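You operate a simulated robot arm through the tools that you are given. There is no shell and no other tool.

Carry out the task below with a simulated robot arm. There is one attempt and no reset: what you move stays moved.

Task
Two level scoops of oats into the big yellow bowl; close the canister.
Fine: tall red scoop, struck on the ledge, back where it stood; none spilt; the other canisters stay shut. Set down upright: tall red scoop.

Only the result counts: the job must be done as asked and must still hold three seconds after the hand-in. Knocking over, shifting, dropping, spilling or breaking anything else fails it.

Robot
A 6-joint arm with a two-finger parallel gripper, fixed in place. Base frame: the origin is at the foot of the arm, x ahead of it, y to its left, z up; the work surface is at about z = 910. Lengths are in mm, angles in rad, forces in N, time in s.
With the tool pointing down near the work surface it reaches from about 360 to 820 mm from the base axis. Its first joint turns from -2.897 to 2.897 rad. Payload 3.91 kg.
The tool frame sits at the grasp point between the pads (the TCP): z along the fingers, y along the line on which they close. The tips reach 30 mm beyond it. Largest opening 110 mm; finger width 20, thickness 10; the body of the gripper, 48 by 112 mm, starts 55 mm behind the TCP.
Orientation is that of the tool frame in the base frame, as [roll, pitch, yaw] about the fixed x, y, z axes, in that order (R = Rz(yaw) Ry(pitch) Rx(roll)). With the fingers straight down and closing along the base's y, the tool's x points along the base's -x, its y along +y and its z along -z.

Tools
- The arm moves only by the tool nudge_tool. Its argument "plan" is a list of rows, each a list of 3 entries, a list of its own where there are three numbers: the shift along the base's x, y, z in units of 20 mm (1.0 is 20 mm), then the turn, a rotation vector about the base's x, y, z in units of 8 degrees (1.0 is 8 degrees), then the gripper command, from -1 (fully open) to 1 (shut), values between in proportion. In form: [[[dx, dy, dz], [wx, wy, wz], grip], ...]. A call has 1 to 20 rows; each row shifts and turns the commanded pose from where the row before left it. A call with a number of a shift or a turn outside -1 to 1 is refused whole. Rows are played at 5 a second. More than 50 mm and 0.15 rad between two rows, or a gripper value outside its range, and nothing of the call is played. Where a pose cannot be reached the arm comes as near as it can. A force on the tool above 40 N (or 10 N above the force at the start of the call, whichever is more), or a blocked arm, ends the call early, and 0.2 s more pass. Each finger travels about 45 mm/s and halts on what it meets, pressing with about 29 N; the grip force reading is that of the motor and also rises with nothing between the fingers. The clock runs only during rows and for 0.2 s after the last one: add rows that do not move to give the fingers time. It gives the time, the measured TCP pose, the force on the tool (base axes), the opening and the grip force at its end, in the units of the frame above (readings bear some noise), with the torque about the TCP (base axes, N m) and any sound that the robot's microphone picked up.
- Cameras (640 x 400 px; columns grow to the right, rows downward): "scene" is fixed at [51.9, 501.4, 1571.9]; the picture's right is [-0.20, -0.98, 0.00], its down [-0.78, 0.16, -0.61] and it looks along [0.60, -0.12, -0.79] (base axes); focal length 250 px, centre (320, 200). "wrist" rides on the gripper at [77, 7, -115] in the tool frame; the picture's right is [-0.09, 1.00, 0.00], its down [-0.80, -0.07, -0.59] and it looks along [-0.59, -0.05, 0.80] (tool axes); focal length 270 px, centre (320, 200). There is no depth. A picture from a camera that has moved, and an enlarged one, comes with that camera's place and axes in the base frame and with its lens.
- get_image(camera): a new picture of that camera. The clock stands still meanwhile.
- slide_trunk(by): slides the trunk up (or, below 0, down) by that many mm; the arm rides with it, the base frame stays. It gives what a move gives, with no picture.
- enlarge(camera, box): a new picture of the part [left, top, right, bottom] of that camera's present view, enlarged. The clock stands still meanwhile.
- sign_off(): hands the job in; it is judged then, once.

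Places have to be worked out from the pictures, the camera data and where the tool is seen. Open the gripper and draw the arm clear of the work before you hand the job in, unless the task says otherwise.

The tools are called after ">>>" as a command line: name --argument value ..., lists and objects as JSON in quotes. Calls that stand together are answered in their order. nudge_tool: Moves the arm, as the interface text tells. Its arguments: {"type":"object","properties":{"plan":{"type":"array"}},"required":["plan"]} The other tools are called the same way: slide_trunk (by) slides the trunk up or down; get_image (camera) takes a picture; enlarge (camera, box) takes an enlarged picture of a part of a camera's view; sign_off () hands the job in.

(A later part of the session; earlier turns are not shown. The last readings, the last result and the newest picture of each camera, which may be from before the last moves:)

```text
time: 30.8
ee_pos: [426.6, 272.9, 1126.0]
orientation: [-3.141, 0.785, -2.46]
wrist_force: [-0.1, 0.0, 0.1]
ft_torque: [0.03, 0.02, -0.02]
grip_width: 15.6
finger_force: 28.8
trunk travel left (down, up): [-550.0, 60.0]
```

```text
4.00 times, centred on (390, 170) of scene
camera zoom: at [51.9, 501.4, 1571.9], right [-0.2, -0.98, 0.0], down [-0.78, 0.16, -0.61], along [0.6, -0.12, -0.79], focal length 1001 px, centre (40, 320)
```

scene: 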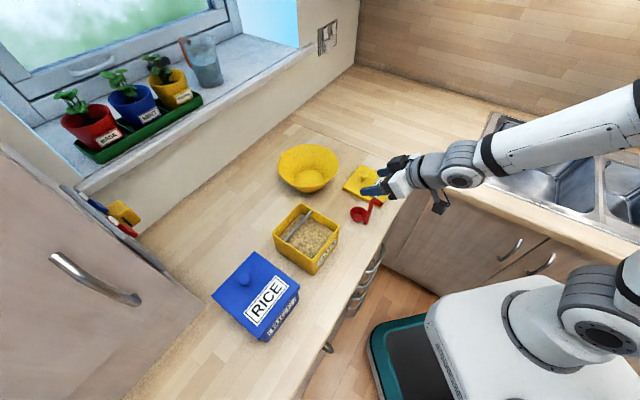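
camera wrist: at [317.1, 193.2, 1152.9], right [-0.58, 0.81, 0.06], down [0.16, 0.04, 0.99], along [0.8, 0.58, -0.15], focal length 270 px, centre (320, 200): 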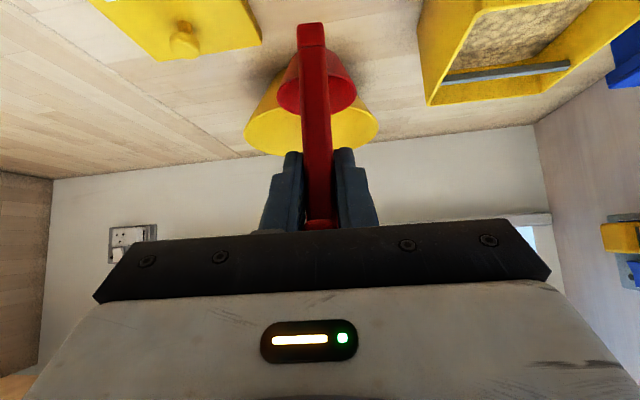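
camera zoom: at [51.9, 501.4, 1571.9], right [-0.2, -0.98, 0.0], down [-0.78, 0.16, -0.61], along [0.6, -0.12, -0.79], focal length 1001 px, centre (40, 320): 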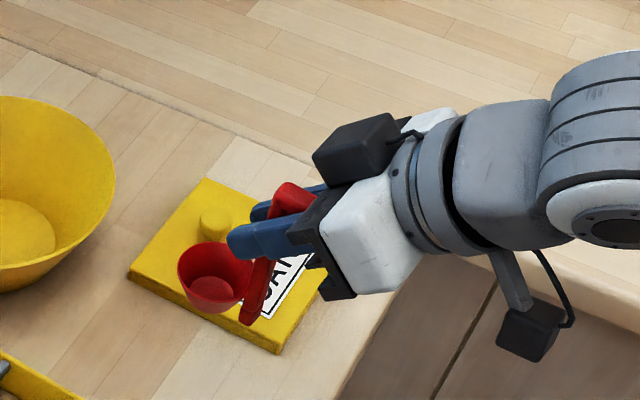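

The scoop is held rigidly and upright, with its cup bottom about 96 mm below and 33 mm ahead of the TCP. My measurements put the canister centre near (382.5, 466.5), its rim at z ≈ 1009, the bar's underside at ≈ 995 and the oats at ≈ 970. I move the cup over the area in front of the bar and align yaw to the canister.

>>> nudge_tool --plan '[[[-0.43, 0.903, 0.15], [0, 0, 0.056], 1], [[-0.43, 0.903, 0.15], [0, 0, 0.056], 1], [[-0.43, 0.903, 0.15], [0, 0, 0.056], 1], [[-0.43, 0.903, 0.15], [0, 0, 0.056], 1], [[-0.43, 0.903, 0.15], [0, 0, 0.056], 1], [[-0.43, 0.903, 0.15], [0, 0, 0.056], 1], [[-0.43, 0.903, 0.15], [0, 0, 0.056], 1], [[-0.43, 0.903, 0.15], [0, 0, 0.056], 1], [[-0.43, 0.903, 0.15], [0, 0, 0.056], 1], [[0, 0, 0], [0, 0, 0], 1]]'

>>> enlarge --camera "scene" --box '[240, 150, 400, 290]'

>>> get_image --camera "wrist"

```text
time: 33.0
ee_pos: [348.0, 435.6, 1152.4]
orientation: [-3.141, 0.786, -2.389]
wrist_force: [1.0, -0.8, -1.0]
ft_torque: [0.01, -0.01, 0.01]
grip_width: 15.4
finger_force: 28.8
trunk travel left (down, up): [-550.0, 60.0]
```

```text
2.86 times, centred on (320, 220) of scene
camera zoom: at [51.9, 501.4, 1571.9], right [-0.2, -0.98, 0.0], down [-0.78, 0.16, -0.61], along [0.6, -0.12, -0.79], focal length 715 px, centre (320, 143)
```

zoom: 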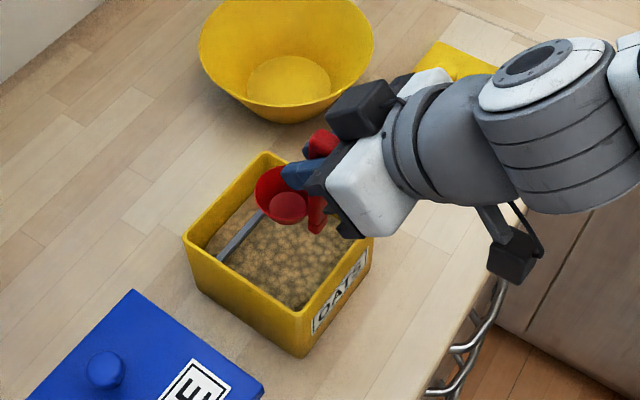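

```text
taken
camera wrist: at [244.7, 348.8, 1179.1], right [-0.64, 0.77, 0.06], down [0.15, 0.05, 0.99], along [0.75, 0.64, -0.15], focal length 270 px, centre (320, 200)
```

wrist: 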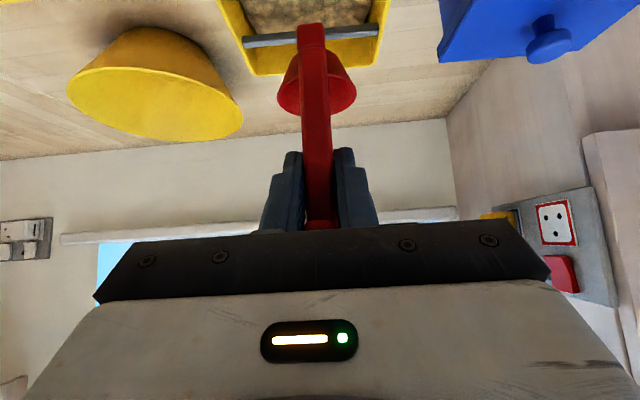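

The bar is centred on the stem line and yaw is aligned. I lower the cup to just above the oats and check clearances.

>>> nudge_tool --plan '[[[0.04, 0, -1], [0, 0, 0], 1], [[0, 0, -1], [0, 0, 0], 1], [[0, 0, -1], [0, 0, 0], 1], [[0, 0, -0.8], [0, 0, 0], 1], [[0, 0, 0], [0, 0, 0], 1]]'

>>> enlarge --camera "scene" --box '[250, 180, 370, 290]'

>>> enlarge --camera "wrist" --box '[200, 0, 440, 160]'

```text
time: 34.2
ee_pos: [348.1, 437.4, 1075.4]
orientation: [-3.141, 0.786, -2.387]
wrist_force: [-0.1, -0.6, 0.9]
ft_torque: [-0.04, 0.02, -0.04]
grip_width: 15.5
finger_force: 29.0
trunk travel left (down, up): [-550.0, 60.0]
```

```text
3.64 times, centred on (310, 235) of scene
camera zoom: at [51.9, 501.4, 1571.9], right [-0.2, -0.98, 0.0], down [-0.78, 0.16, -0.61], along [0.6, -0.12, -0.79], focal length 910 px, centre (356, 73)
```

zoom: 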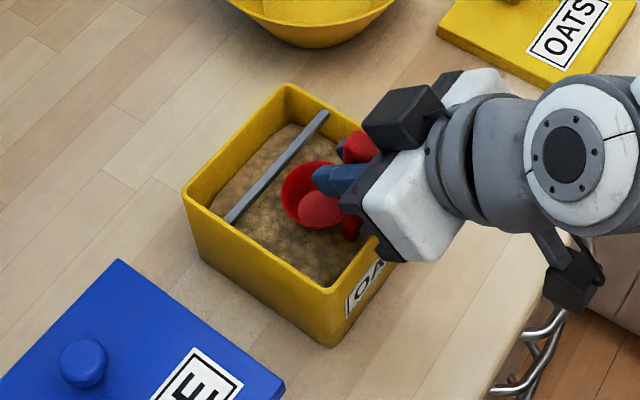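

```text
2.50 times, centred on (320, 80) of wrist
camera zoom: at [246.1, 348.5, 1102.8], right [-0.64, 0.77, 0.06], down [0.15, 0.05, 0.99], along [0.76, 0.64, -0.15], focal length 676 px, centre (320, 500)
```

zoom: 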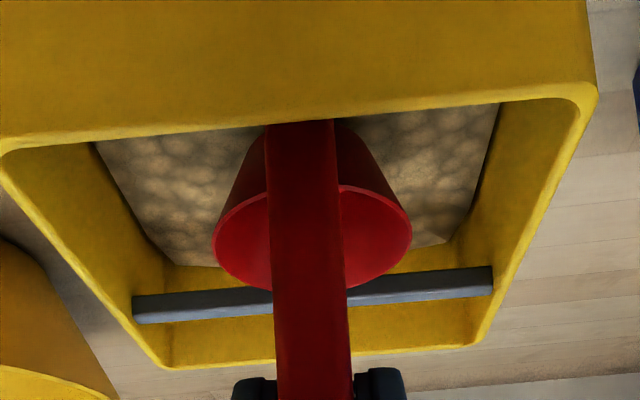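

The cup is clear inside the canister and just above the oats. I do a dry run first: lower slightly so the rim is below the bar, slide the cup's far half under the bar, and find the strike height by light contact.

>>> nudge_tool --plan '[[[0, 0, -0.5], [0, 0, 0], 1], [[0, 0, -0.5], [0, 0, 0], 1], [[0, 0, 0], [0, 0, 0], 1]]'

>>> enlarge --camera "wrist" --box '[200, 0, 440, 160]'

>>> enlarge --camera "scene" --box '[250, 180, 370, 290]'

```text
time: 35.0
ee_pos: [349.7, 436.8, 1056.5]
orientation: [-3.141, 0.787, -2.388]
wrist_force: [-0.4, 0.3, -0.3]
ft_torque: [0.01, 0.0, 0.01]
grip_width: 15.7
finger_force: 28.6
trunk travel left (down, up): [-550.0, 60.0]
```

```text
2.50 times, centred on (320, 80) of wrist
camera zoom: at [246.2, 348.2, 1083.4], right [-0.64, 0.77, 0.06], down [0.16, 0.05, 0.99], along [0.76, 0.64, -0.15], focal length 676 px, centre (320, 500)
```

zoom: 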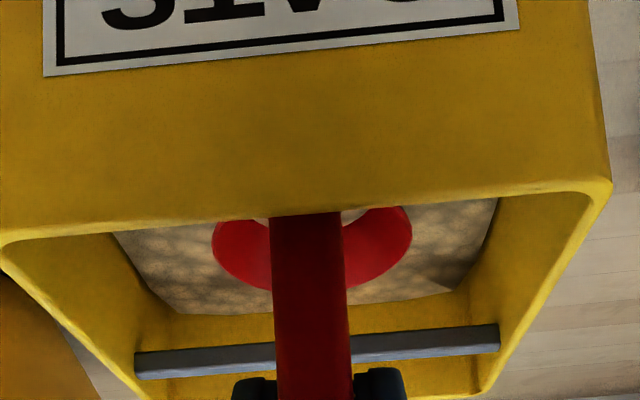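

```text
3.64 times, centred on (310, 235) of scene
camera zoom: at [51.9, 501.4, 1571.9], right [-0.2, -0.98, 0.0], down [-0.78, 0.16, -0.61], along [0.6, -0.12, -0.79], focal length 910 px, centre (356, 73)
```

zoom: 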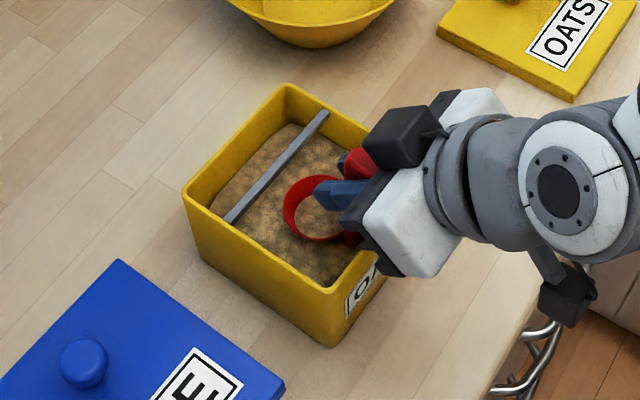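

The oats surface does not resist and shows inside the cup. I slide forward about 25 mm so the far half of the cup lies under the bar, watching the force.

>>> nudge_tool --plan '[[[0.3, 0.285, 0], [0, 0, 0], 1], [[0.3, 0.285, 0], [0, 0, 0], 1], [[0.3, 0.285, 0], [0, 0, 0], 1], [[0, 0, 0], [0, 0, 0], 1]]'

>>> enlarge --camera "wrist" --box '[200, 0, 440, 160]'

>>> enlarge --camera "scene" --box '[250, 180, 370, 290]'

```text
time: 36.0
ee_pos: [366.8, 453.8, 1055.7]
orientation: [-3.141, 0.785, -2.388]
wrist_force: [1.0, -1.2, -0.3]
ft_torque: [-0.02, 0.0, 0.01]
grip_width: 15.2
finger_force: 29.4
trunk travel left (down, up): [-550.0, 60.0]
```

```text
2.50 times, centred on (320, 80) of wrist
camera zoom: at [264.0, 365.6, 1083.3], right [-0.64, 0.77, 0.06], down [0.16, 0.05, 0.99], along [0.76, 0.64, -0.15], focal length 676 px, centre (320, 500)
```

zoom: 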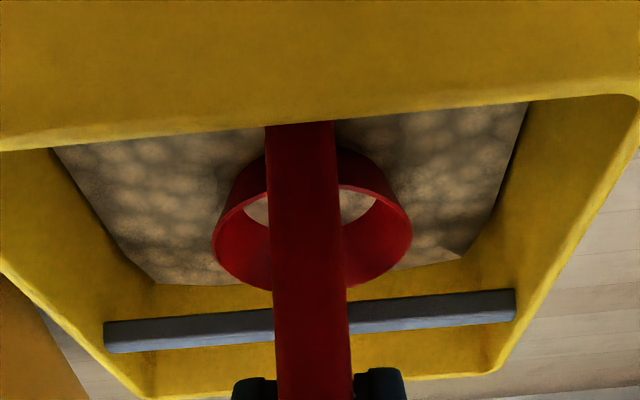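

```text
3.64 times, centred on (310, 235) of scene
camera zoom: at [51.9, 501.4, 1571.9], right [-0.2, -0.98, 0.0], down [-0.78, 0.16, -0.61], along [0.6, -0.12, -0.79], focal length 910 px, centre (356, 73)
```

zoom: 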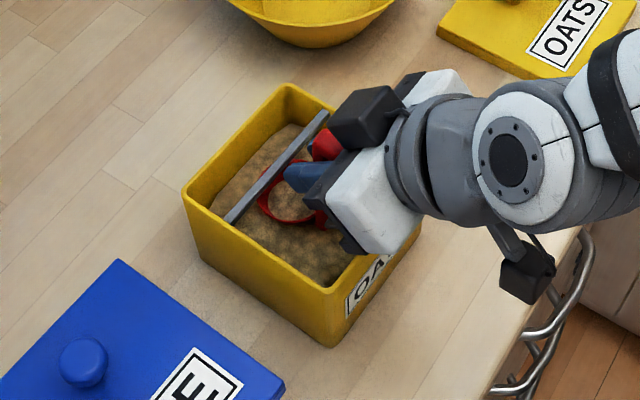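

The cup's far edge is starting under the bar. I slide 10 mm further and then raise in small steps, looking for contact between rim and bar.

>>> nudge_tool --plan '[[[0.365, 0.343, 0], [0, 0, 0], 1], [[0, 0, 0.15], [0, 0, 0], 1], [[0, 0, 0.1], [0, 0, 0], 1], [[0, 0, 0], [0, 0, 0], 1]]'

>>> enlarge --camera "wrist" --box '[200, 0, 440, 160]'

>>> enlarge --camera "scene" --box '[270, 190, 340, 260]'

```text
time: 37.0
ee_pos: [374.0, 461.4, 1061.2]
orientation: [3.14, 0.786, -2.389]
wrist_force: [-0.8, 0.3, -0.6]
ft_torque: [-0.03, 0.01, 0.0]
grip_width: 15.5
finger_force: 28.8
trunk travel left (down, up): [-550.0, 60.0]
```

```text
2.50 times, centred on (320, 80) of wrist
camera zoom: at [271.4, 372.7, 1088.0], right [-0.64, 0.77, 0.06], down [0.15, 0.05, 0.99], along [0.76, 0.64, -0.15], focal length 676 px, centre (320, 500)
```

zoom: 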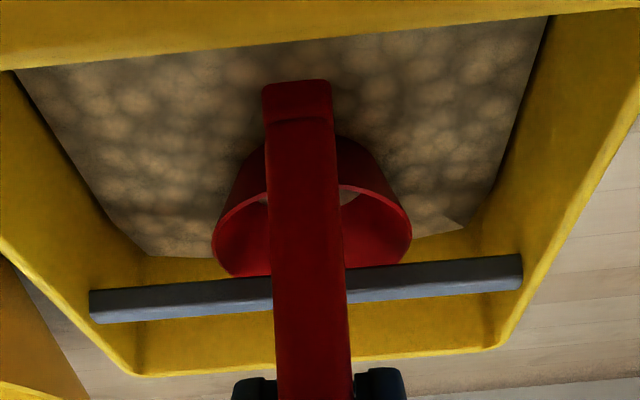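

```text
5.71 times, centred on (305, 225) of scene
camera zoom: at [51.9, 501.4, 1571.9], right [-0.2, -0.98, 0.0], down [-0.78, 0.16, -0.61], along [0.6, -0.12, -0.79], focal length 1431 px, centre (406, 57)
```

zoom: 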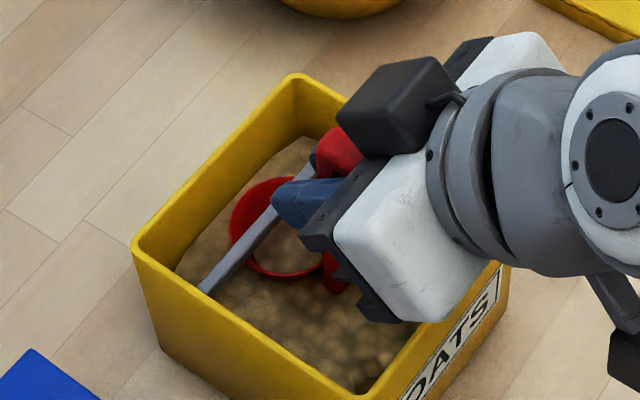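

The cup now lies beneath the bar without touching it. I raise in millimetre steps and read the force.

>>> nudge_tool --plan '[[[0, 0, 0.1], [0, 0, 0], 1], [[0, 0, 0.1], [0, 0, 0], 1], [[0, 0, 0], [0, 0, 0], 1]]'

>>> nudge_tool --plan '[[[0, 0, 0.1], [0, 0, 0], 1], [[0, 0, 0], [0, 0, 0], 1]]'

>>> enlarge --camera "wrist" --box '[200, 0, 440, 160]'

```text
time: 37.8
ee_pos: [375.1, 460.1, 1064.3]
orientation: [-3.141, 0.787, -2.387]
wrist_force: [-0.9, -0.5, -0.3]
ft_torque: [0.01, -0.02, 0.02]
grip_width: 15.4
finger_force: 29.2
trunk travel left (down, up): [-550.0, 60.0]
```

```text
time: 38.4
ee_pos: [374.9, 461.0, 1066.2]
orientation: [-3.141, 0.783, -2.387]
wrist_force: [-1.3, -0.7, -4.6]
ft_torque: [-0.15, 0.14, 0.0]
grip_width: 15.7
finger_force: 28.9
trunk travel left (down, up): [-550.0, 60.0]
```

```text
2.50 times, centred on (320, 80) of wrist
camera zoom: at [271.6, 372.1, 1093.4], right [-0.64, 0.77, 0.06], down [0.16, 0.05, 0.99], along [0.75, 0.64, -0.15], focal length 676 px, centre (320, 500)
```

zoom: 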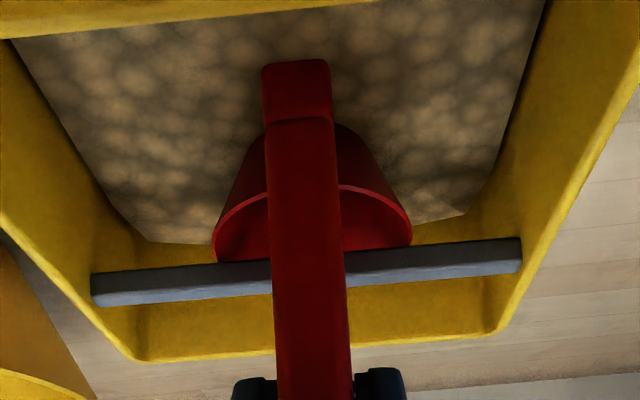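

Rim meets bar at TCP z ≈ 1065.5 (−4.6 N), which gives me the strike height. I back off, return to the front area and plunge the cup under the oats surface.

>>> nudge_tool --plan '[[[0, 0, -0.3], [0, 0, 0], 1], [[-0.425, -0.4, 0], [0, 0, 0], 1], [[-0.425, -0.4, 0], [0, 0, 0], 1], [[-0.425, -0.4, 0], [0, 0, 0], 1], [[0, 0, -0.5], [0, 0, 0], 1], [[0, 0, -0.5], [0, 0, 0], 1], [[0, 0, -0.4], [0, 0, 0], 1], [[0, 0, -0.3], [0, 0, 0], 1], [[0, 0, 0], [0, 0, 0], 1]]'

>>> enlarge --camera "scene" --box '[250, 180, 370, 290]'

>>> enlarge --camera "wrist" --box '[200, 0, 440, 160]'

```text
time: 40.4
ee_pos: [349.3, 434.9, 1026.7]
orientation: [-3.14, 0.786, -2.387]
wrist_force: [-0.4, -1.1, -0.6]
ft_torque: [-0.01, 0.0, -0.02]
grip_width: 15.5
finger_force: 29.4
trunk travel left (down, up): [-550.0, 60.0]
```

```text
3.64 times, centred on (310, 235) of scene
camera zoom: at [51.9, 501.4, 1571.9], right [-0.2, -0.98, 0.0], down [-0.78, 0.16, -0.61], along [0.6, -0.12, -0.79], focal length 910 px, centre (356, 73)
```

zoom: 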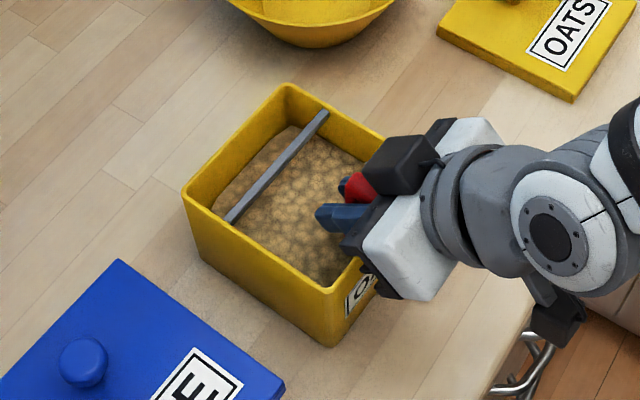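

```text
2.50 times, centred on (320, 80) of wrist
camera zoom: at [245.7, 348.2, 1054.0], right [-0.64, 0.77, 0.06], down [0.15, 0.05, 0.99], along [0.76, 0.64, -0.15], focal length 676 px, centre (320, 500)
```

zoom: 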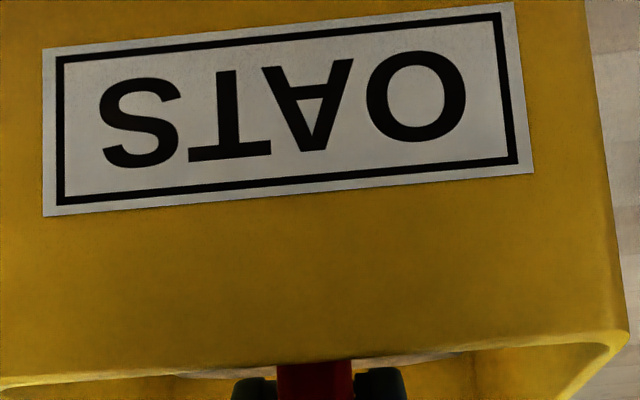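

The cup is fully under the oats. I sweep forward a little and raise slowly to just above the surface, still below the bar, to see whether it is heaped.

>>> nudge_tool --plan '[[[0.2, 0.19, 0], [0, 0, 0], 1], [[0.1, 0.095, 0], [0, 0, 0], 1], [[0, 0, 0.3], [0, 0, 0], 1], [[0, 0, 0.3], [0, 0, 0], 1], [[0, 0, 0.3], [0, 0, 0], 1], [[0, 0, 0.3], [0, 0, 0], 1], [[-0.1, -0.095, 0.3], [0, 0, 0], 1], [[-0.2, -0.19, 0.2], [0, 0, 0], 1], [[0, 0, 0], [0, 0, 0], 1]]'

>>> enlarge --camera "scene" --box '[270, 190, 340, 260]'

>>> enlarge --camera "wrist" --box '[200, 0, 440, 160]'

```text
time: 42.4
ee_pos: [349.7, 436.5, 1061.3]
orientation: [3.142, 0.785, -2.385]
wrist_force: [0.0, -0.2, 0.4]
ft_torque: [-0.04, -0.03, 0.03]
grip_width: 15.6
finger_force: 29.3
trunk travel left (down, up): [-550.0, 60.0]
```

```text
5.71 times, centred on (305, 225) of scene
camera zoom: at [51.9, 501.4, 1571.9], right [-0.2, -0.98, 0.0], down [-0.78, 0.16, -0.61], along [0.6, -0.12, -0.79], focal length 1431 px, centre (406, 57)
```

zoom: 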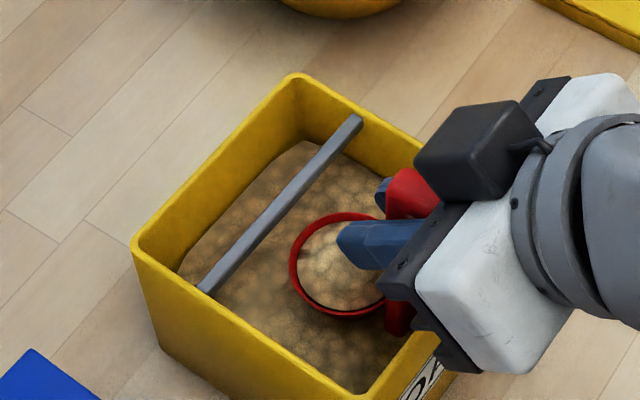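

```text
2.50 times, centred on (320, 80) of wrist
camera zoom: at [246.2, 348.5, 1088.1], right [-0.64, 0.77, 0.06], down [0.15, 0.05, 0.99], along [0.75, 0.64, -0.15], focal length 676 px, centre (320, 500)
```

zoom: 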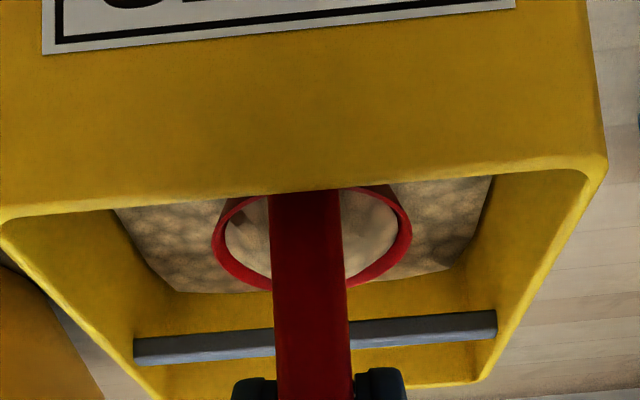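

The cup is full with a slight heap. I raise to about 1.5 mm under the bar contact height and drag the cup slowly under the bar.

>>> nudge_tool --plan '[[[0, 0, 0.225], [0, 0, 0], 1], [[0.21, 0.2, 0], [0, 0, 0], 1], [[0.21, 0.2, 0], [0, 0, 0], 1], [[0.21, 0.2, 0], [0, 0, 0], 1], [[0.21, 0.2, 0], [0, 0, 0], 1], [[0.21, 0.2, 0], [0, 0, 0], 1], [[0.21, 0.2, 0], [0, 0, 0], 1], [[0, 0, 0], [0, 0, 0], 1]]'

>>> enlarge --camera "scene" --box '[270, 190, 340, 260]'

>>> enlarge --camera "wrist" --box '[200, 0, 440, 160]'

```text
time: 44.2
ee_pos: [373.5, 460.7, 1066.5]
orientation: [-3.14, 0.786, -2.388]
wrist_force: [0.0, 0.0, -1.3]
ft_torque: [-0.01, -0.02, -0.01]
grip_width: 15.4
finger_force: 28.0
trunk travel left (down, up): [-550.0, 60.0]
```

```text
5.71 times, centred on (305, 225) of scene
camera zoom: at [51.9, 501.4, 1571.9], right [-0.2, -0.98, 0.0], down [-0.78, 0.16, -0.61], along [0.6, -0.12, -0.79], focal length 1431 px, centre (406, 57)
```

zoom: 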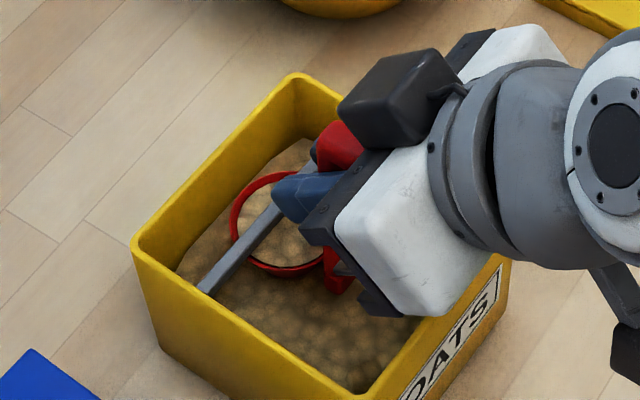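

```text
2.50 times, centred on (320, 80) of wrist
camera zoom: at [271.3, 372.2, 1092.8], right [-0.64, 0.77, 0.06], down [0.15, 0.05, 0.99], along [0.76, 0.64, -0.15], focal length 676 px, centre (320, 500)
```

zoom: 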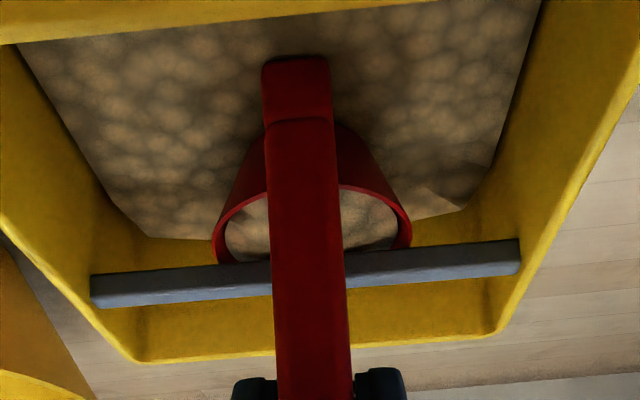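

The rim slides just beneath the bar. I continue about 5 mm further, then draw back from under the bar and inspect the fill.

>>> nudge_tool --plan '[[[0.1, 0.094, 0], [0, 0, 0], 1], [[0.09, 0.085, 0], [0, 0, 0], 1], [[0, 0, 0], [0, 0, 0], 1]]'

>>> enlarge --camera "wrist" --box '[200, 0, 440, 160]'

>>> enlarge --camera "scene" --box '[270, 190, 340, 260]'

```text
time: 45.0
ee_pos: [377.6, 464.4, 1065.7]
orientation: [3.141, 0.786, -2.387]
wrist_force: [-0.1, 0.3, -0.2]
ft_torque: [0.04, -0.01, -0.02]
grip_width: 15.5
finger_force: 29.7
trunk travel left (down, up): [-550.0, 60.0]
```

```text
2.50 times, centred on (320, 80) of wrist
camera zoom: at [275.0, 376.0, 1093.1], right [-0.64, 0.77, 0.06], down [0.16, 0.05, 0.99], along [0.76, 0.64, -0.15], focal length 676 px, centre (320, 500)
```

zoom: 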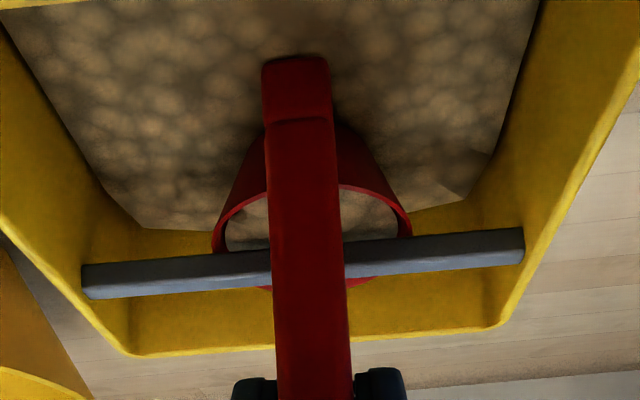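

```text
5.71 times, centred on (305, 225) of scene
camera zoom: at [51.9, 501.4, 1571.9], right [-0.2, -0.98, 0.0], down [-0.78, 0.16, -0.61], along [0.6, -0.12, -0.79], focal length 1431 px, centre (406, 57)
```

zoom: 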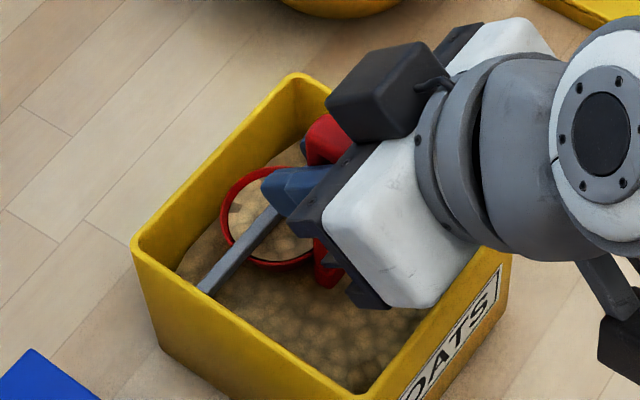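

There is still a gap to the back wall. I advance a few more millimetres with a force check so the bar passes more of the cup.

>>> nudge_tool --plan '[[[0.11, 0.103, 0], [0, 0, 0], 1], [[0, 0, 0], [0, 0, 0], 1]]'

>>> nudge_tool --plan '[[[0.11, 0.103, 0], [0, 0, 0], 1], [[0, 0, 0], [0, 0, 0], 1]]'

>>> enlarge --camera "wrist" --box '[200, 0, 440, 160]'

>>> enlarge --camera "scene" --box '[270, 190, 340, 260]'

```text
time: 45.6
ee_pos: [379.6, 465.4, 1066.6]
orientation: [3.141, 0.785, -2.386]
wrist_force: [0.5, -0.1, 0.6]
ft_torque: [0.04, 0.0, 0.01]
grip_width: 15.8
finger_force: 29.3
trunk travel left (down, up): [-550.0, 60.0]
```

```text
time: 46.2
ee_pos: [382.3, 469.5, 1067.2]
orientation: [3.141, 0.786, -2.387]
wrist_force: [0.0, 0.1, -0.3]
ft_torque: [-0.01, -0.02, -0.02]
grip_width: 15.7
finger_force: 29.3
trunk travel left (down, up): [-550.0, 60.0]
```

```text
2.50 times, centred on (320, 80) of wrist
camera zoom: at [279.4, 380.4, 1092.8], right [-0.64, 0.77, 0.06], down [0.15, 0.05, 0.99], along [0.76, 0.64, -0.15], focal length 676 px, centre (320, 500)
```

zoom: 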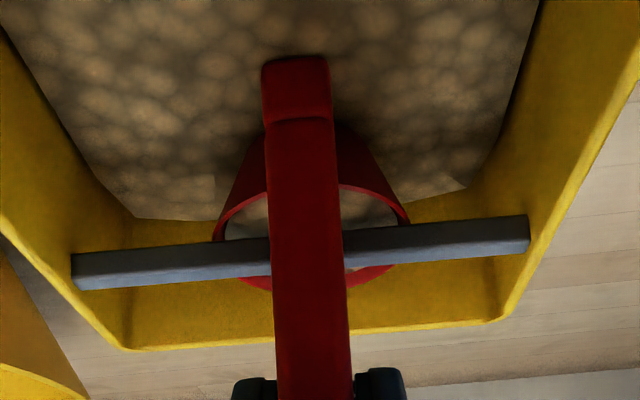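

```text
5.71 times, centred on (305, 225) of scene
camera zoom: at [51.9, 501.4, 1571.9], right [-0.2, -0.98, 0.0], down [-0.78, 0.16, -0.61], along [0.6, -0.12, -0.79], focal length 1431 px, centre (406, 57)
```

zoom: 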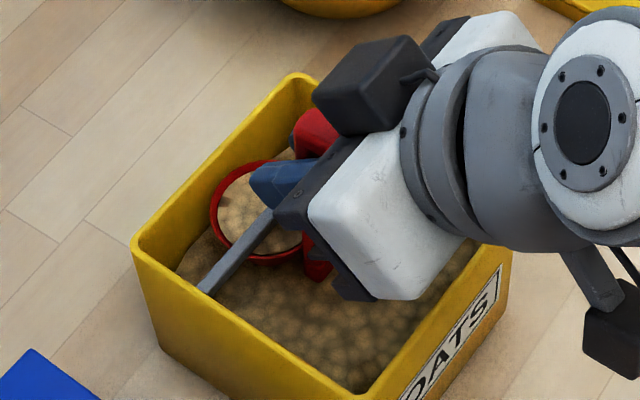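

No contact yet and the bar is past the cup's middle. I continue in 3 mm steps.

>>> nudge_tool --plan '[[[0.11, 0.103, 0], [0, 0, 0], 1], [[0, 0, 0], [0, 0, 0], 1]]'

>>> nudge_tool --plan '[[[0.11, 0.103, 0], [0, 0, 0], 1], [[0, 0, 0], [0, 0, 0], 1]]'

>>> enlarge --camera "wrist" --box '[200, 0, 440, 160]'

>>> enlarge --camera "scene" --box '[270, 190, 340, 260]'

```text
time: 46.8
ee_pos: [384.3, 469.0, 1065.4]
orientation: [-3.14, 0.785, -2.389]
wrist_force: [-0.3, 0.2, -0.1]
ft_torque: [-0.02, 0.03, 0.01]
grip_width: 15.6
finger_force: 29.1
trunk travel left (down, up): [-550.0, 60.0]
```

```text
time: 47.4
ee_pos: [386.6, 473.0, 1065.2]
orientation: [-3.141, 0.785, -2.387]
wrist_force: [-2.2, -1.2, -0.6]
ft_torque: [-0.14, 0.13, -0.02]
grip_width: 15.8
finger_force: 28.5
trunk travel left (down, up): [-550.0, 60.0]
```

```text
2.50 times, centred on (320, 80) of wrist
camera zoom: at [283.5, 384.3, 1092.7], right [-0.64, 0.77, 0.06], down [0.15, 0.05, 0.99], along [0.76, 0.64, -0.15], focal length 676 px, centre (320, 500)
```

zoom: 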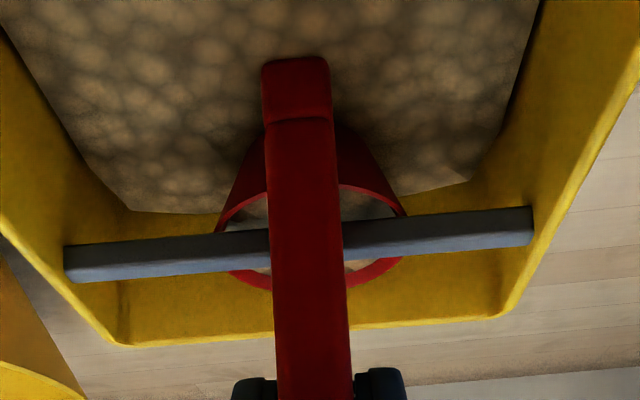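

```text
5.71 times, centred on (305, 225) of scene
camera zoom: at [51.9, 501.4, 1571.9], right [-0.2, -0.98, 0.0], down [-0.78, 0.16, -0.61], along [0.6, -0.12, -0.79], focal length 1431 px, centre (406, 57)
```

zoom: 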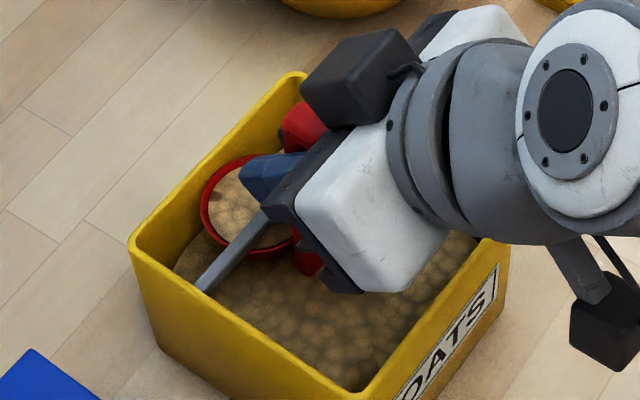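

A light contact (2.5 N) shows the far rim has met the back wall, so I stop. I draw back from under the bar and inspect the surface in the cup.

>>> nudge_tool --plan '[[[-0.1, -0.094, 0], [0, 0, 0], 1], [[-0.28, -0.264, 0], [0, 0, 0], 1], [[-0.28, -0.264, 0], [0, 0, 0], 1], [[-0.28, -0.264, 0], [0, 0, 0], 1], [[-0.28, -0.264, 0], [0, 0, 0], 1], [[-0.28, -0.264, 0], [0, 0, 0], 1], [[-0.28, -0.264, 0], [0, 0, 0], 1], [[0, 0, 0], [0, 0, 0], 1]]'

>>> enlarge --camera "wrist" --box '[200, 0, 440, 160]'

>>> enlarge --camera "scene" --box '[270, 190, 340, 260]'

```text
time: 49.2
ee_pos: [350.6, 439.2, 1066.2]
orientation: [-3.141, 0.787, -2.387]
wrist_force: [-0.6, -0.5, -1.7]
ft_torque: [-0.01, -0.01, 0.02]
grip_width: 15.8
finger_force: 28.9
trunk travel left (down, up): [-550.0, 60.0]
```

```text
2.50 times, centred on (320, 80) of wrist
camera zoom: at [247.9, 350.7, 1092.8], right [-0.64, 0.77, 0.06], down [0.15, 0.05, 0.99], along [0.76, 0.64, -0.15], focal length 676 px, centre (320, 500)
```

zoom: 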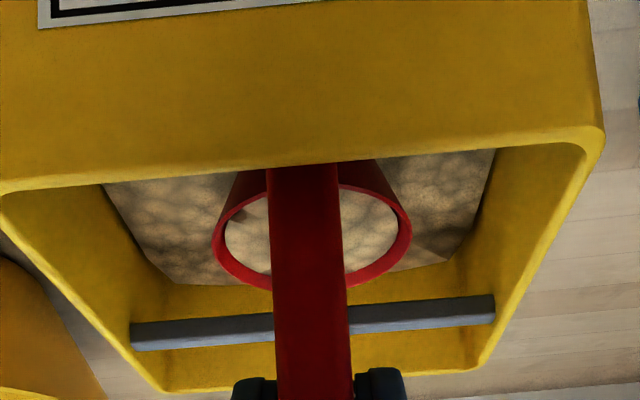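

```text
5.71 times, centred on (305, 225) of scene
camera zoom: at [51.9, 501.4, 1571.9], right [-0.2, -0.98, 0.0], down [-0.78, 0.16, -0.61], along [0.6, -0.12, -0.79], focal length 1431 px, centre (406, 57)
```

zoom: 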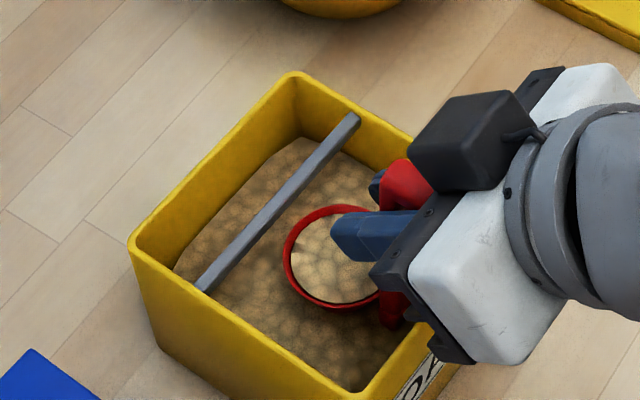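

The surface in the cup now looks flat at the rim. Next time I will stop about 4 mm earlier. I step back slightly from the bar and lift the level scoop straight out.

>>> nudge_tool --plan '[[[-0.12, -0.11, 0], [0, 0, 0], 1], [[0, 0, 0.4], [0, 0, 0], 1], [[0, 0, 0.8], [0, 0, 0], 1], [[0, 0, 0.8], [0, 0, 0], 1], [[0, 0, 0.8], [0, 0, 0], 1], [[0, 0, 0.8], [0, 0, 0], 1], [[0, 0, 0.8], [0, 0, 0], 1], [[0, 0, 0.6], [0, 0, 0], 1], [[0, 0, 0], [0, 0, 0], 1]]'

>>> enlarge --camera "wrist" --box '[200, 0, 440, 160]'

>>> enlarge --camera "scene" --box '[250, 150, 370, 270]'

```text
time: 51.2
ee_pos: [347.7, 437.1, 1165.2]
orientation: [3.141, 0.786, -2.389]
wrist_force: [0.2, -0.6, -0.6]
ft_torque: [0.01, 0.01, 0.0]
grip_width: 15.4
finger_force: 29.2
trunk travel left (down, up): [-550.0, 60.0]
```

```text
2.50 times, centred on (320, 80) of wrist
camera zoom: at [245.5, 348.8, 1192.6], right [-0.64, 0.77, 0.06], down [0.15, 0.05, 0.99], along [0.76, 0.64, -0.15], focal length 676 px, centre (320, 500)
```

zoom: 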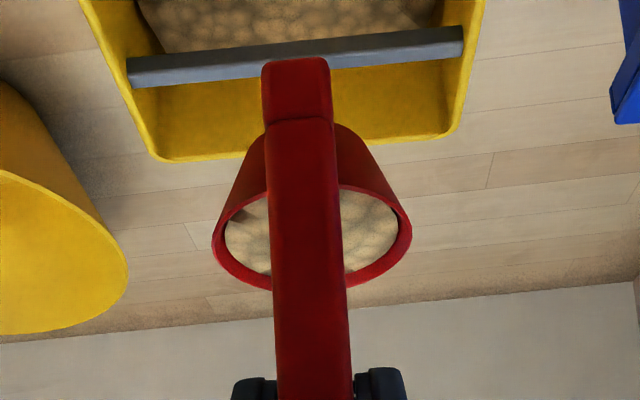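

```text
3.33 times, centred on (310, 210) of scene
camera zoom: at [51.9, 501.4, 1571.9], right [-0.2, -0.98, 0.0], down [-0.78, 0.16, -0.61], along [0.6, -0.12, -0.79], focal length 834 px, centre (353, 167)
```

zoom: 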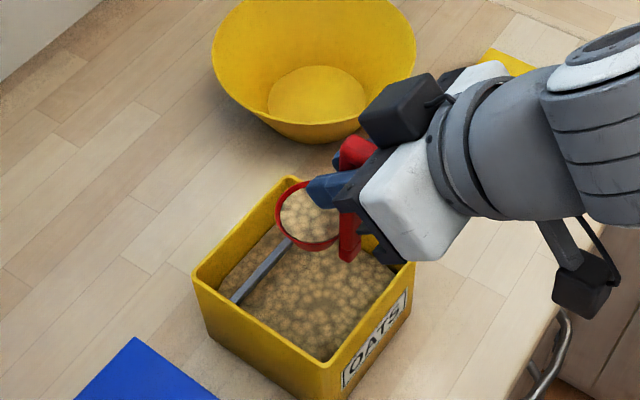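

The cup is level with oats and nothing was spilt. I carry it smoothly over to the bowl, keeping it upright.

>>> nudge_tool --plan '[[[0.3, -0.1, 0], [0, 0, 0], 1], [[0.6, -0.2, -0.08], [0, 0, 0], 1], [[0.78, -0.25, -0.08], [0, 0, 0], 1], [[0.78, -0.25, -0.08], [0, 0, 0], 1], [[0.78, -0.25, -0.08], [0, 0, 0], 1], [[0.78, -0.25, -0.08], [0, 0, 0], 1], [[0.78, -0.25, -0.08], [0, 0, 0], 1], [[0.78, -0.25, -0.08], [0, 0, 0], 1], [[0.78, -0.25, -0.08], [0, 0, 0], 1], [[0.78, -0.25, -0.08], [0, 0, 0], 1], [[0.78, -0.25, -0.08], [0, 0, 0], 1], [[0.78, -0.25, -0.08], [0, 0, 0], 1], [[0.78, -0.25, -0.08], [0, 0, 0], 1], [[0.78, -0.25, -0.08], [0, 0, 0], 1], [[0.78, -0.25, -0.08], [0, 0, 0], 1], [[0.5, -0.2, 0], [0, 0, 0], 1], [[0.25, -0.1, 0], [0, 0, 0], 1], [[0, 0, 0], [0, 0, 0], 1]]'

>>> get_image --camera "wrist"

>>> get_image --camera "scene"

```text
time: 55.0
ee_pos: [534.9, 391.5, 1164.9]
orientation: [-3.131, 0.842, -2.388]
wrist_force: [0.0, -0.1, -0.5]
ft_torque: [0.0, 0.02, -0.02]
grip_width: 15.6
finger_force: 28.6
out of reach, approached as far as the arm can: row 9, 10, 12, 13, 14, 15, 16
trunk travel left (down, up): [-550.0, 60.0]
```

```text
taken
camera wrist: at [429.7, 303.5, 1184.1], right [-0.63, 0.77, 0.06], down [0.11, 0.01, 0.99], along [0.77, 0.64, -0.09], focal length 270 px, centre (320, 200)
```

wrist: 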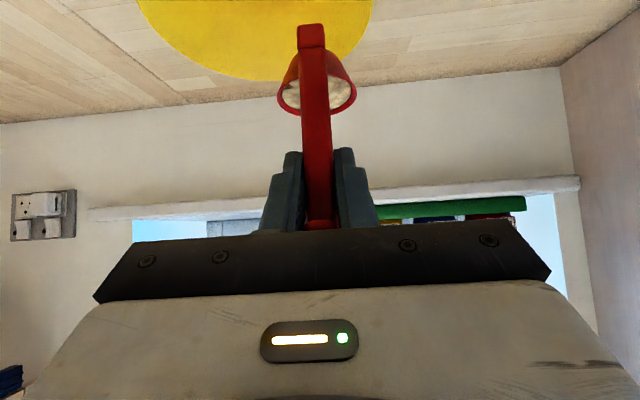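

```text
taken
```

scene: 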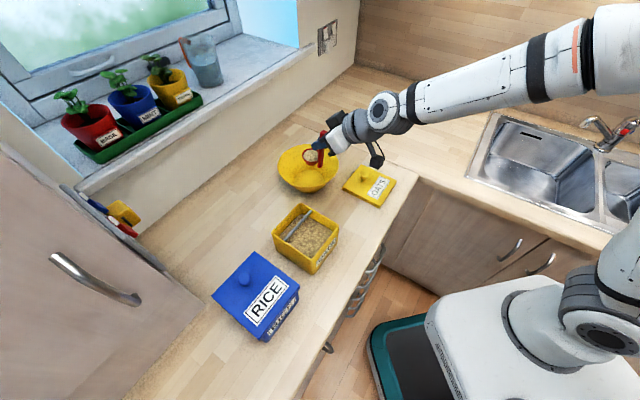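

The arm ran short of reach at this height and the tool tilted about 3°; the cup is not yet over the bowl's middle. I back up a little, restore the exact 45° pitch and come lower to test whether reach improves there.

>>> nudge_tool --plan '[[[-0.5, 0.0, -0.5], [-0.14, 0.15, 0], 1], [[-0.5, 0.0, -0.5], [-0.14, 0.15, 0], 1], [[0, 0, -0.5], [0, 0, 0], 1], [[0, 0, 0], [0, 0, 0], 1]]'

>>> get_image --camera "scene"

```text
time: 56.0
ee_pos: [516.1, 389.0, 1134.7]
orientation: [-3.119, 0.772, -2.389]
wrist_force: [-0.7, -0.6, -1.0]
ft_torque: [-0.03, -0.01, -0.03]
grip_width: 15.6
finger_force: 29.2
trunk travel left (down, up): [-550.0, 60.0]
```

```text
taken
```

scene: 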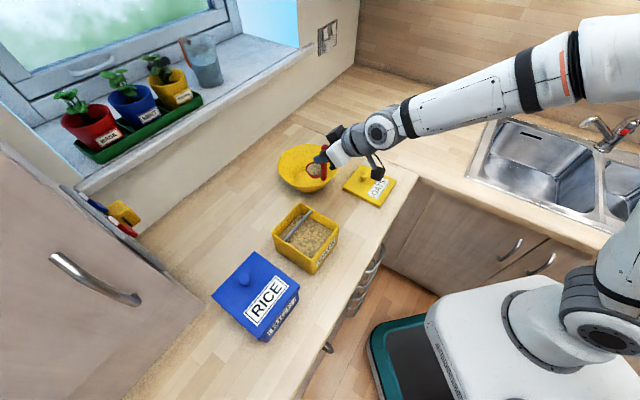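

The move followed exactly and was in reach, so being lower helps. I advance towards the bowl in small steps at this height.

>>> nudge_tool --plan '[[[0.6, -0.1, -0.2], [0, 0, 0], 1], [[0.6, -0.2, -0.2], [0, 0, 0], 1], [[0, 0, 0], [0, 0, 0], 1]]'

```text
time: 56.8
ee_pos: [540.3, 383.4, 1128.1]
orientation: [-3.119, 0.772, -2.389]
wrist_force: [-0.4, 0.1, -0.9]
ft_torque: [-0.04, 0.0, 0.01]
grip_width: 15.3
finger_force: 29.3
trunk travel left (down, up): [-550.0, 60.0]
```

In reach now. I continue to the pour position and trim out the small roll and pitch errors.

>>> nudge_tool --plan '[[[0.6, -0.3, -0.2], [0.05, 0, 0.04], 1], [[0.6, -0.3, -0.2], [0.05, 0, 0.04], 1], [[0.5, -0.3, -0.2], [0.05, 0.005, 0.035], 1], [[0.4, -0.2, -0.2], [0, 0, 0], 1], [[0, 0, 0], [0, 0, 0], 1]]'

>>> enlarge --camera "scene" --box '[260, 110, 400, 220]'

>>> get_image --camera "wrist"

```text
time: 58.0
ee_pos: [583.3, 361.0, 1110.7]
orientation: [3.14, 0.787, -2.388]
wrist_force: [-0.4, 0.0, -1.1]
ft_torque: [0.03, -0.01, 0.01]
grip_width: 15.4
finger_force: 29.1
trunk travel left (down, up): [-550.0, 60.0]
```

```text
3.64 times, centred on (330, 165) of scene
camera zoom: at [51.9, 501.4, 1571.9], right [-0.2, -0.98, 0.0], down [-0.78, 0.16, -0.61], along [0.6, -0.12, -0.79], focal length 910 px, centre (284, 327)
```

zoom: 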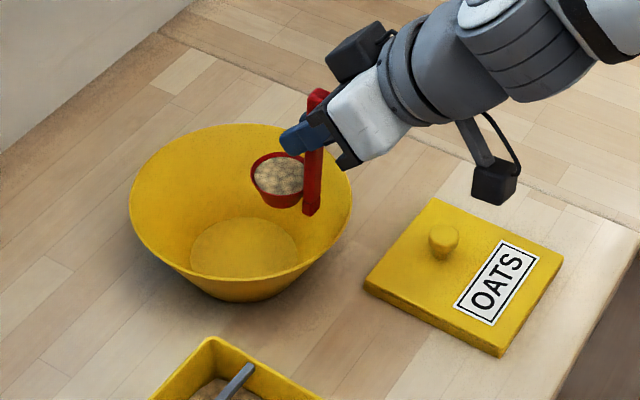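

```text
taken
camera wrist: at [479.3, 273.9, 1137.6], right [-0.64, 0.77, 0.06], down [0.15, 0.05, 0.99], along [0.76, 0.64, -0.15], focal length 270 px, centre (320, 200)
```

wrist: 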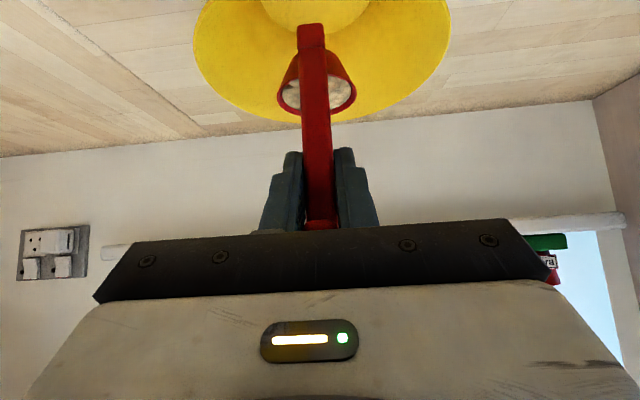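

The cup is over the bowl's inside. I start the pour by rolling about the tool axis, first a small part to check that the wrist can follow.

>>> nudge_tool --plan '[[[0, 0, 0], [0.515, 0.484, -0.707], 1], [[0, 0, 0], [0.515, 0.484, -0.707], 1], [[0, 0, 0], [0.515, 0.484, -0.707], 1], [[0, 0, 0], [0, 0, 0], 1]]'

>>> enlarge --camera "scene" --box '[260, 110, 400, 220]'

```text
time: 59.0
ee_pos: [582.8, 362.3, 1110.9]
orientation: [2.752, 0.703, -2.952]
wrist_force: [0.2, 0.3, -0.6]
ft_torque: [0.01, 0.0, 0.0]
grip_width: 15.5
finger_force: 28.6
trunk travel left (down, up): [-550.0, 60.0]
```

```text
3.64 times, centred on (330, 165) of scene
camera zoom: at [51.9, 501.4, 1571.9], right [-0.2, -0.98, 0.0], down [-0.78, 0.16, -0.61], along [0.6, -0.12, -0.79], focal length 910 px, centre (284, 327)
```

zoom: 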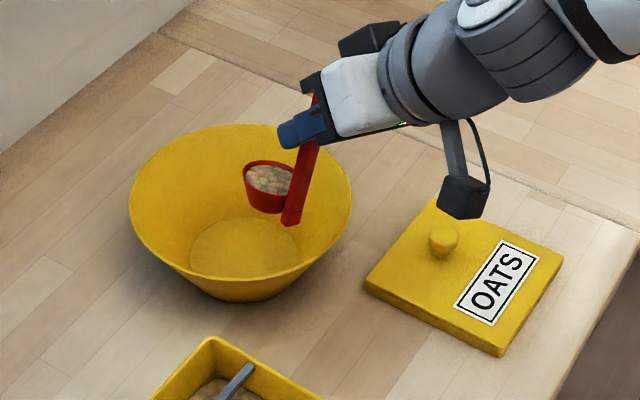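

The roll works. I continue rolling to about 90°.

>>> nudge_tool --plan '[[[0, 0, 0], [0.515, 0.484, -0.707], 1], [[0, 0, 0], [0.515, 0.484, -0.707], 1], [[0, 0, 0], [0.515, 0.484, -0.707], 1], [[0, 0, 0], [0.515, 0.484, -0.707], 1], [[0, 0, 0], [0.515, 0.484, -0.707], 1], [[0, 0, 0], [0.515, 0.484, -0.707], 1], [[0, 0, 0], [0.515, 0.484, -0.707], 1], [[0, 0, 0], [0.515, 0.484, -0.707], 1], [[0, 0, 0], [0, 0, 0], 1]]'

>>> enlarge --camera "scene" --box '[260, 110, 400, 220]'

```text
time: 61.0
ee_pos: [582.7, 361.9, 1111.0]
orientation: [2.356, 0.024, 2.347]
wrist_force: [-0.1, 0.5, -0.8]
ft_torque: [0.04, -0.03, 0.02]
grip_width: 15.3
finger_force: 29.1
trunk travel left (down, up): [-550.0, 60.0]
```

```text
3.64 times, centred on (330, 165) of scene
camera zoom: at [51.9, 501.4, 1571.9], right [-0.2, -0.98, 0.0], down [-0.78, 0.16, -0.61], along [0.6, -0.12, -0.79], focal length 910 px, centre (284, 327)
```

zoom: 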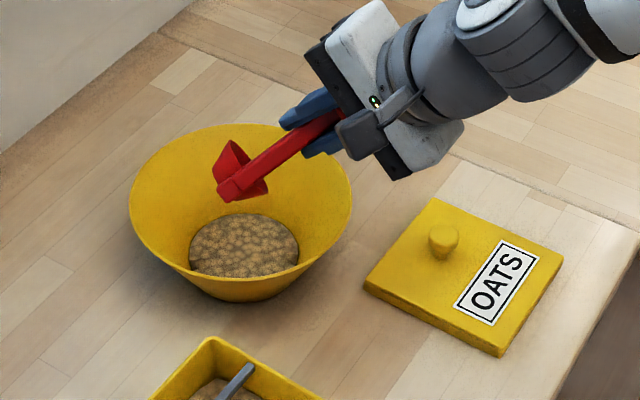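

Oats are in the bowl and none are outside. To be sure the cup empties completely I pitch the tool up and keep rolling so the mouth turns downwards.

>>> nudge_tool --plan '[[[0, 0, 0], [0.685, -0.7286, 0], 1], [[0, 0, 0], [0.685, -0.7286, 0], 1], [[0, 0, 0], [0.685, -0.7286, 0], 1], [[0, 0, 0], [0.685, -0.7286, 0], 1], [[0, 0, 0], [0.71, 0.667, -0.225], 1], [[0, 0, 0], [0.71, 0.667, -0.225], 1], [[0, 0, 0], [0.71, 0.667, -0.225], 1], [[0, 0, 0], [0.71, 0.667, -0.225], 1], [[0, 0, 0], [0.71, 0.667, -0.225], 1], [[0, 0, 0], [0.71, 0.667, -0.225], 1], [[0, 0, 0], [0, 0, 0], 1]]'

>>> enlarge --camera "scene" --box '[260, 110, 400, 220]'

>>> get_image --camera "wrist"

```text
time: 63.4
ee_pos: [576.4, 367.3, 1107.9]
orientation: [2.003, -0.802, 2.154]
wrist_force: [-0.5, -0.5, -0.9]
ft_torque: [-0.04, 0.01, 0.0]
grip_width: 15.7
finger_force: 28.5
out of reach, approached as far as the arm can: row 1, 2
trunk travel left (down, up): [-550.0, 60.0]
```

```text
3.64 times, centred on (330, 165) of scene
camera zoom: at [51.9, 501.4, 1571.9], right [-0.2, -0.98, 0.0], down [-0.78, 0.16, -0.61], along [0.6, -0.12, -0.79], focal length 910 px, centre (284, 327)
```

zoom: 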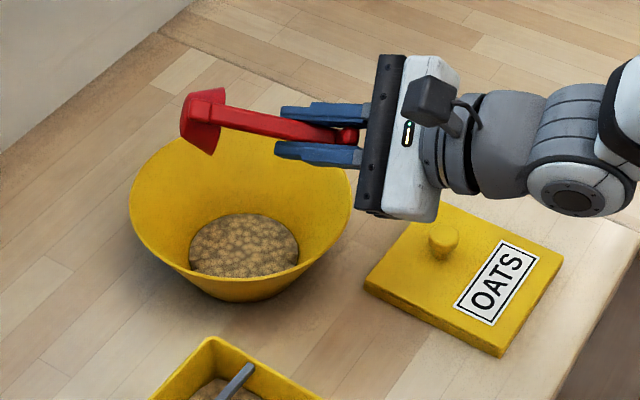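

```text
taken
camera wrist: at [483.6, 324.1, 1201.9], right [0.74, -0.36, 0.57], down [-0.09, -0.89, -0.45], along [0.67, 0.28, -0.69], focal length 270 px, centre (320, 200)
```

wrist: 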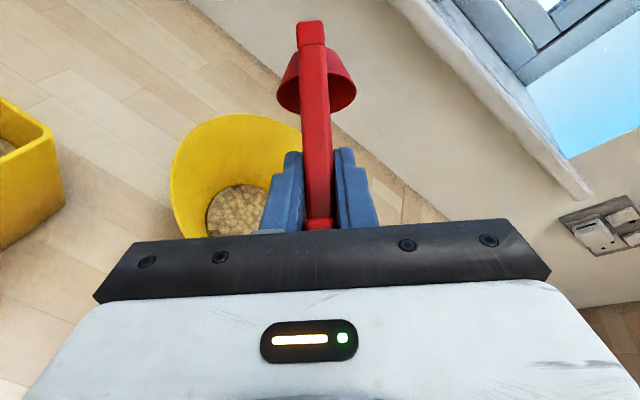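

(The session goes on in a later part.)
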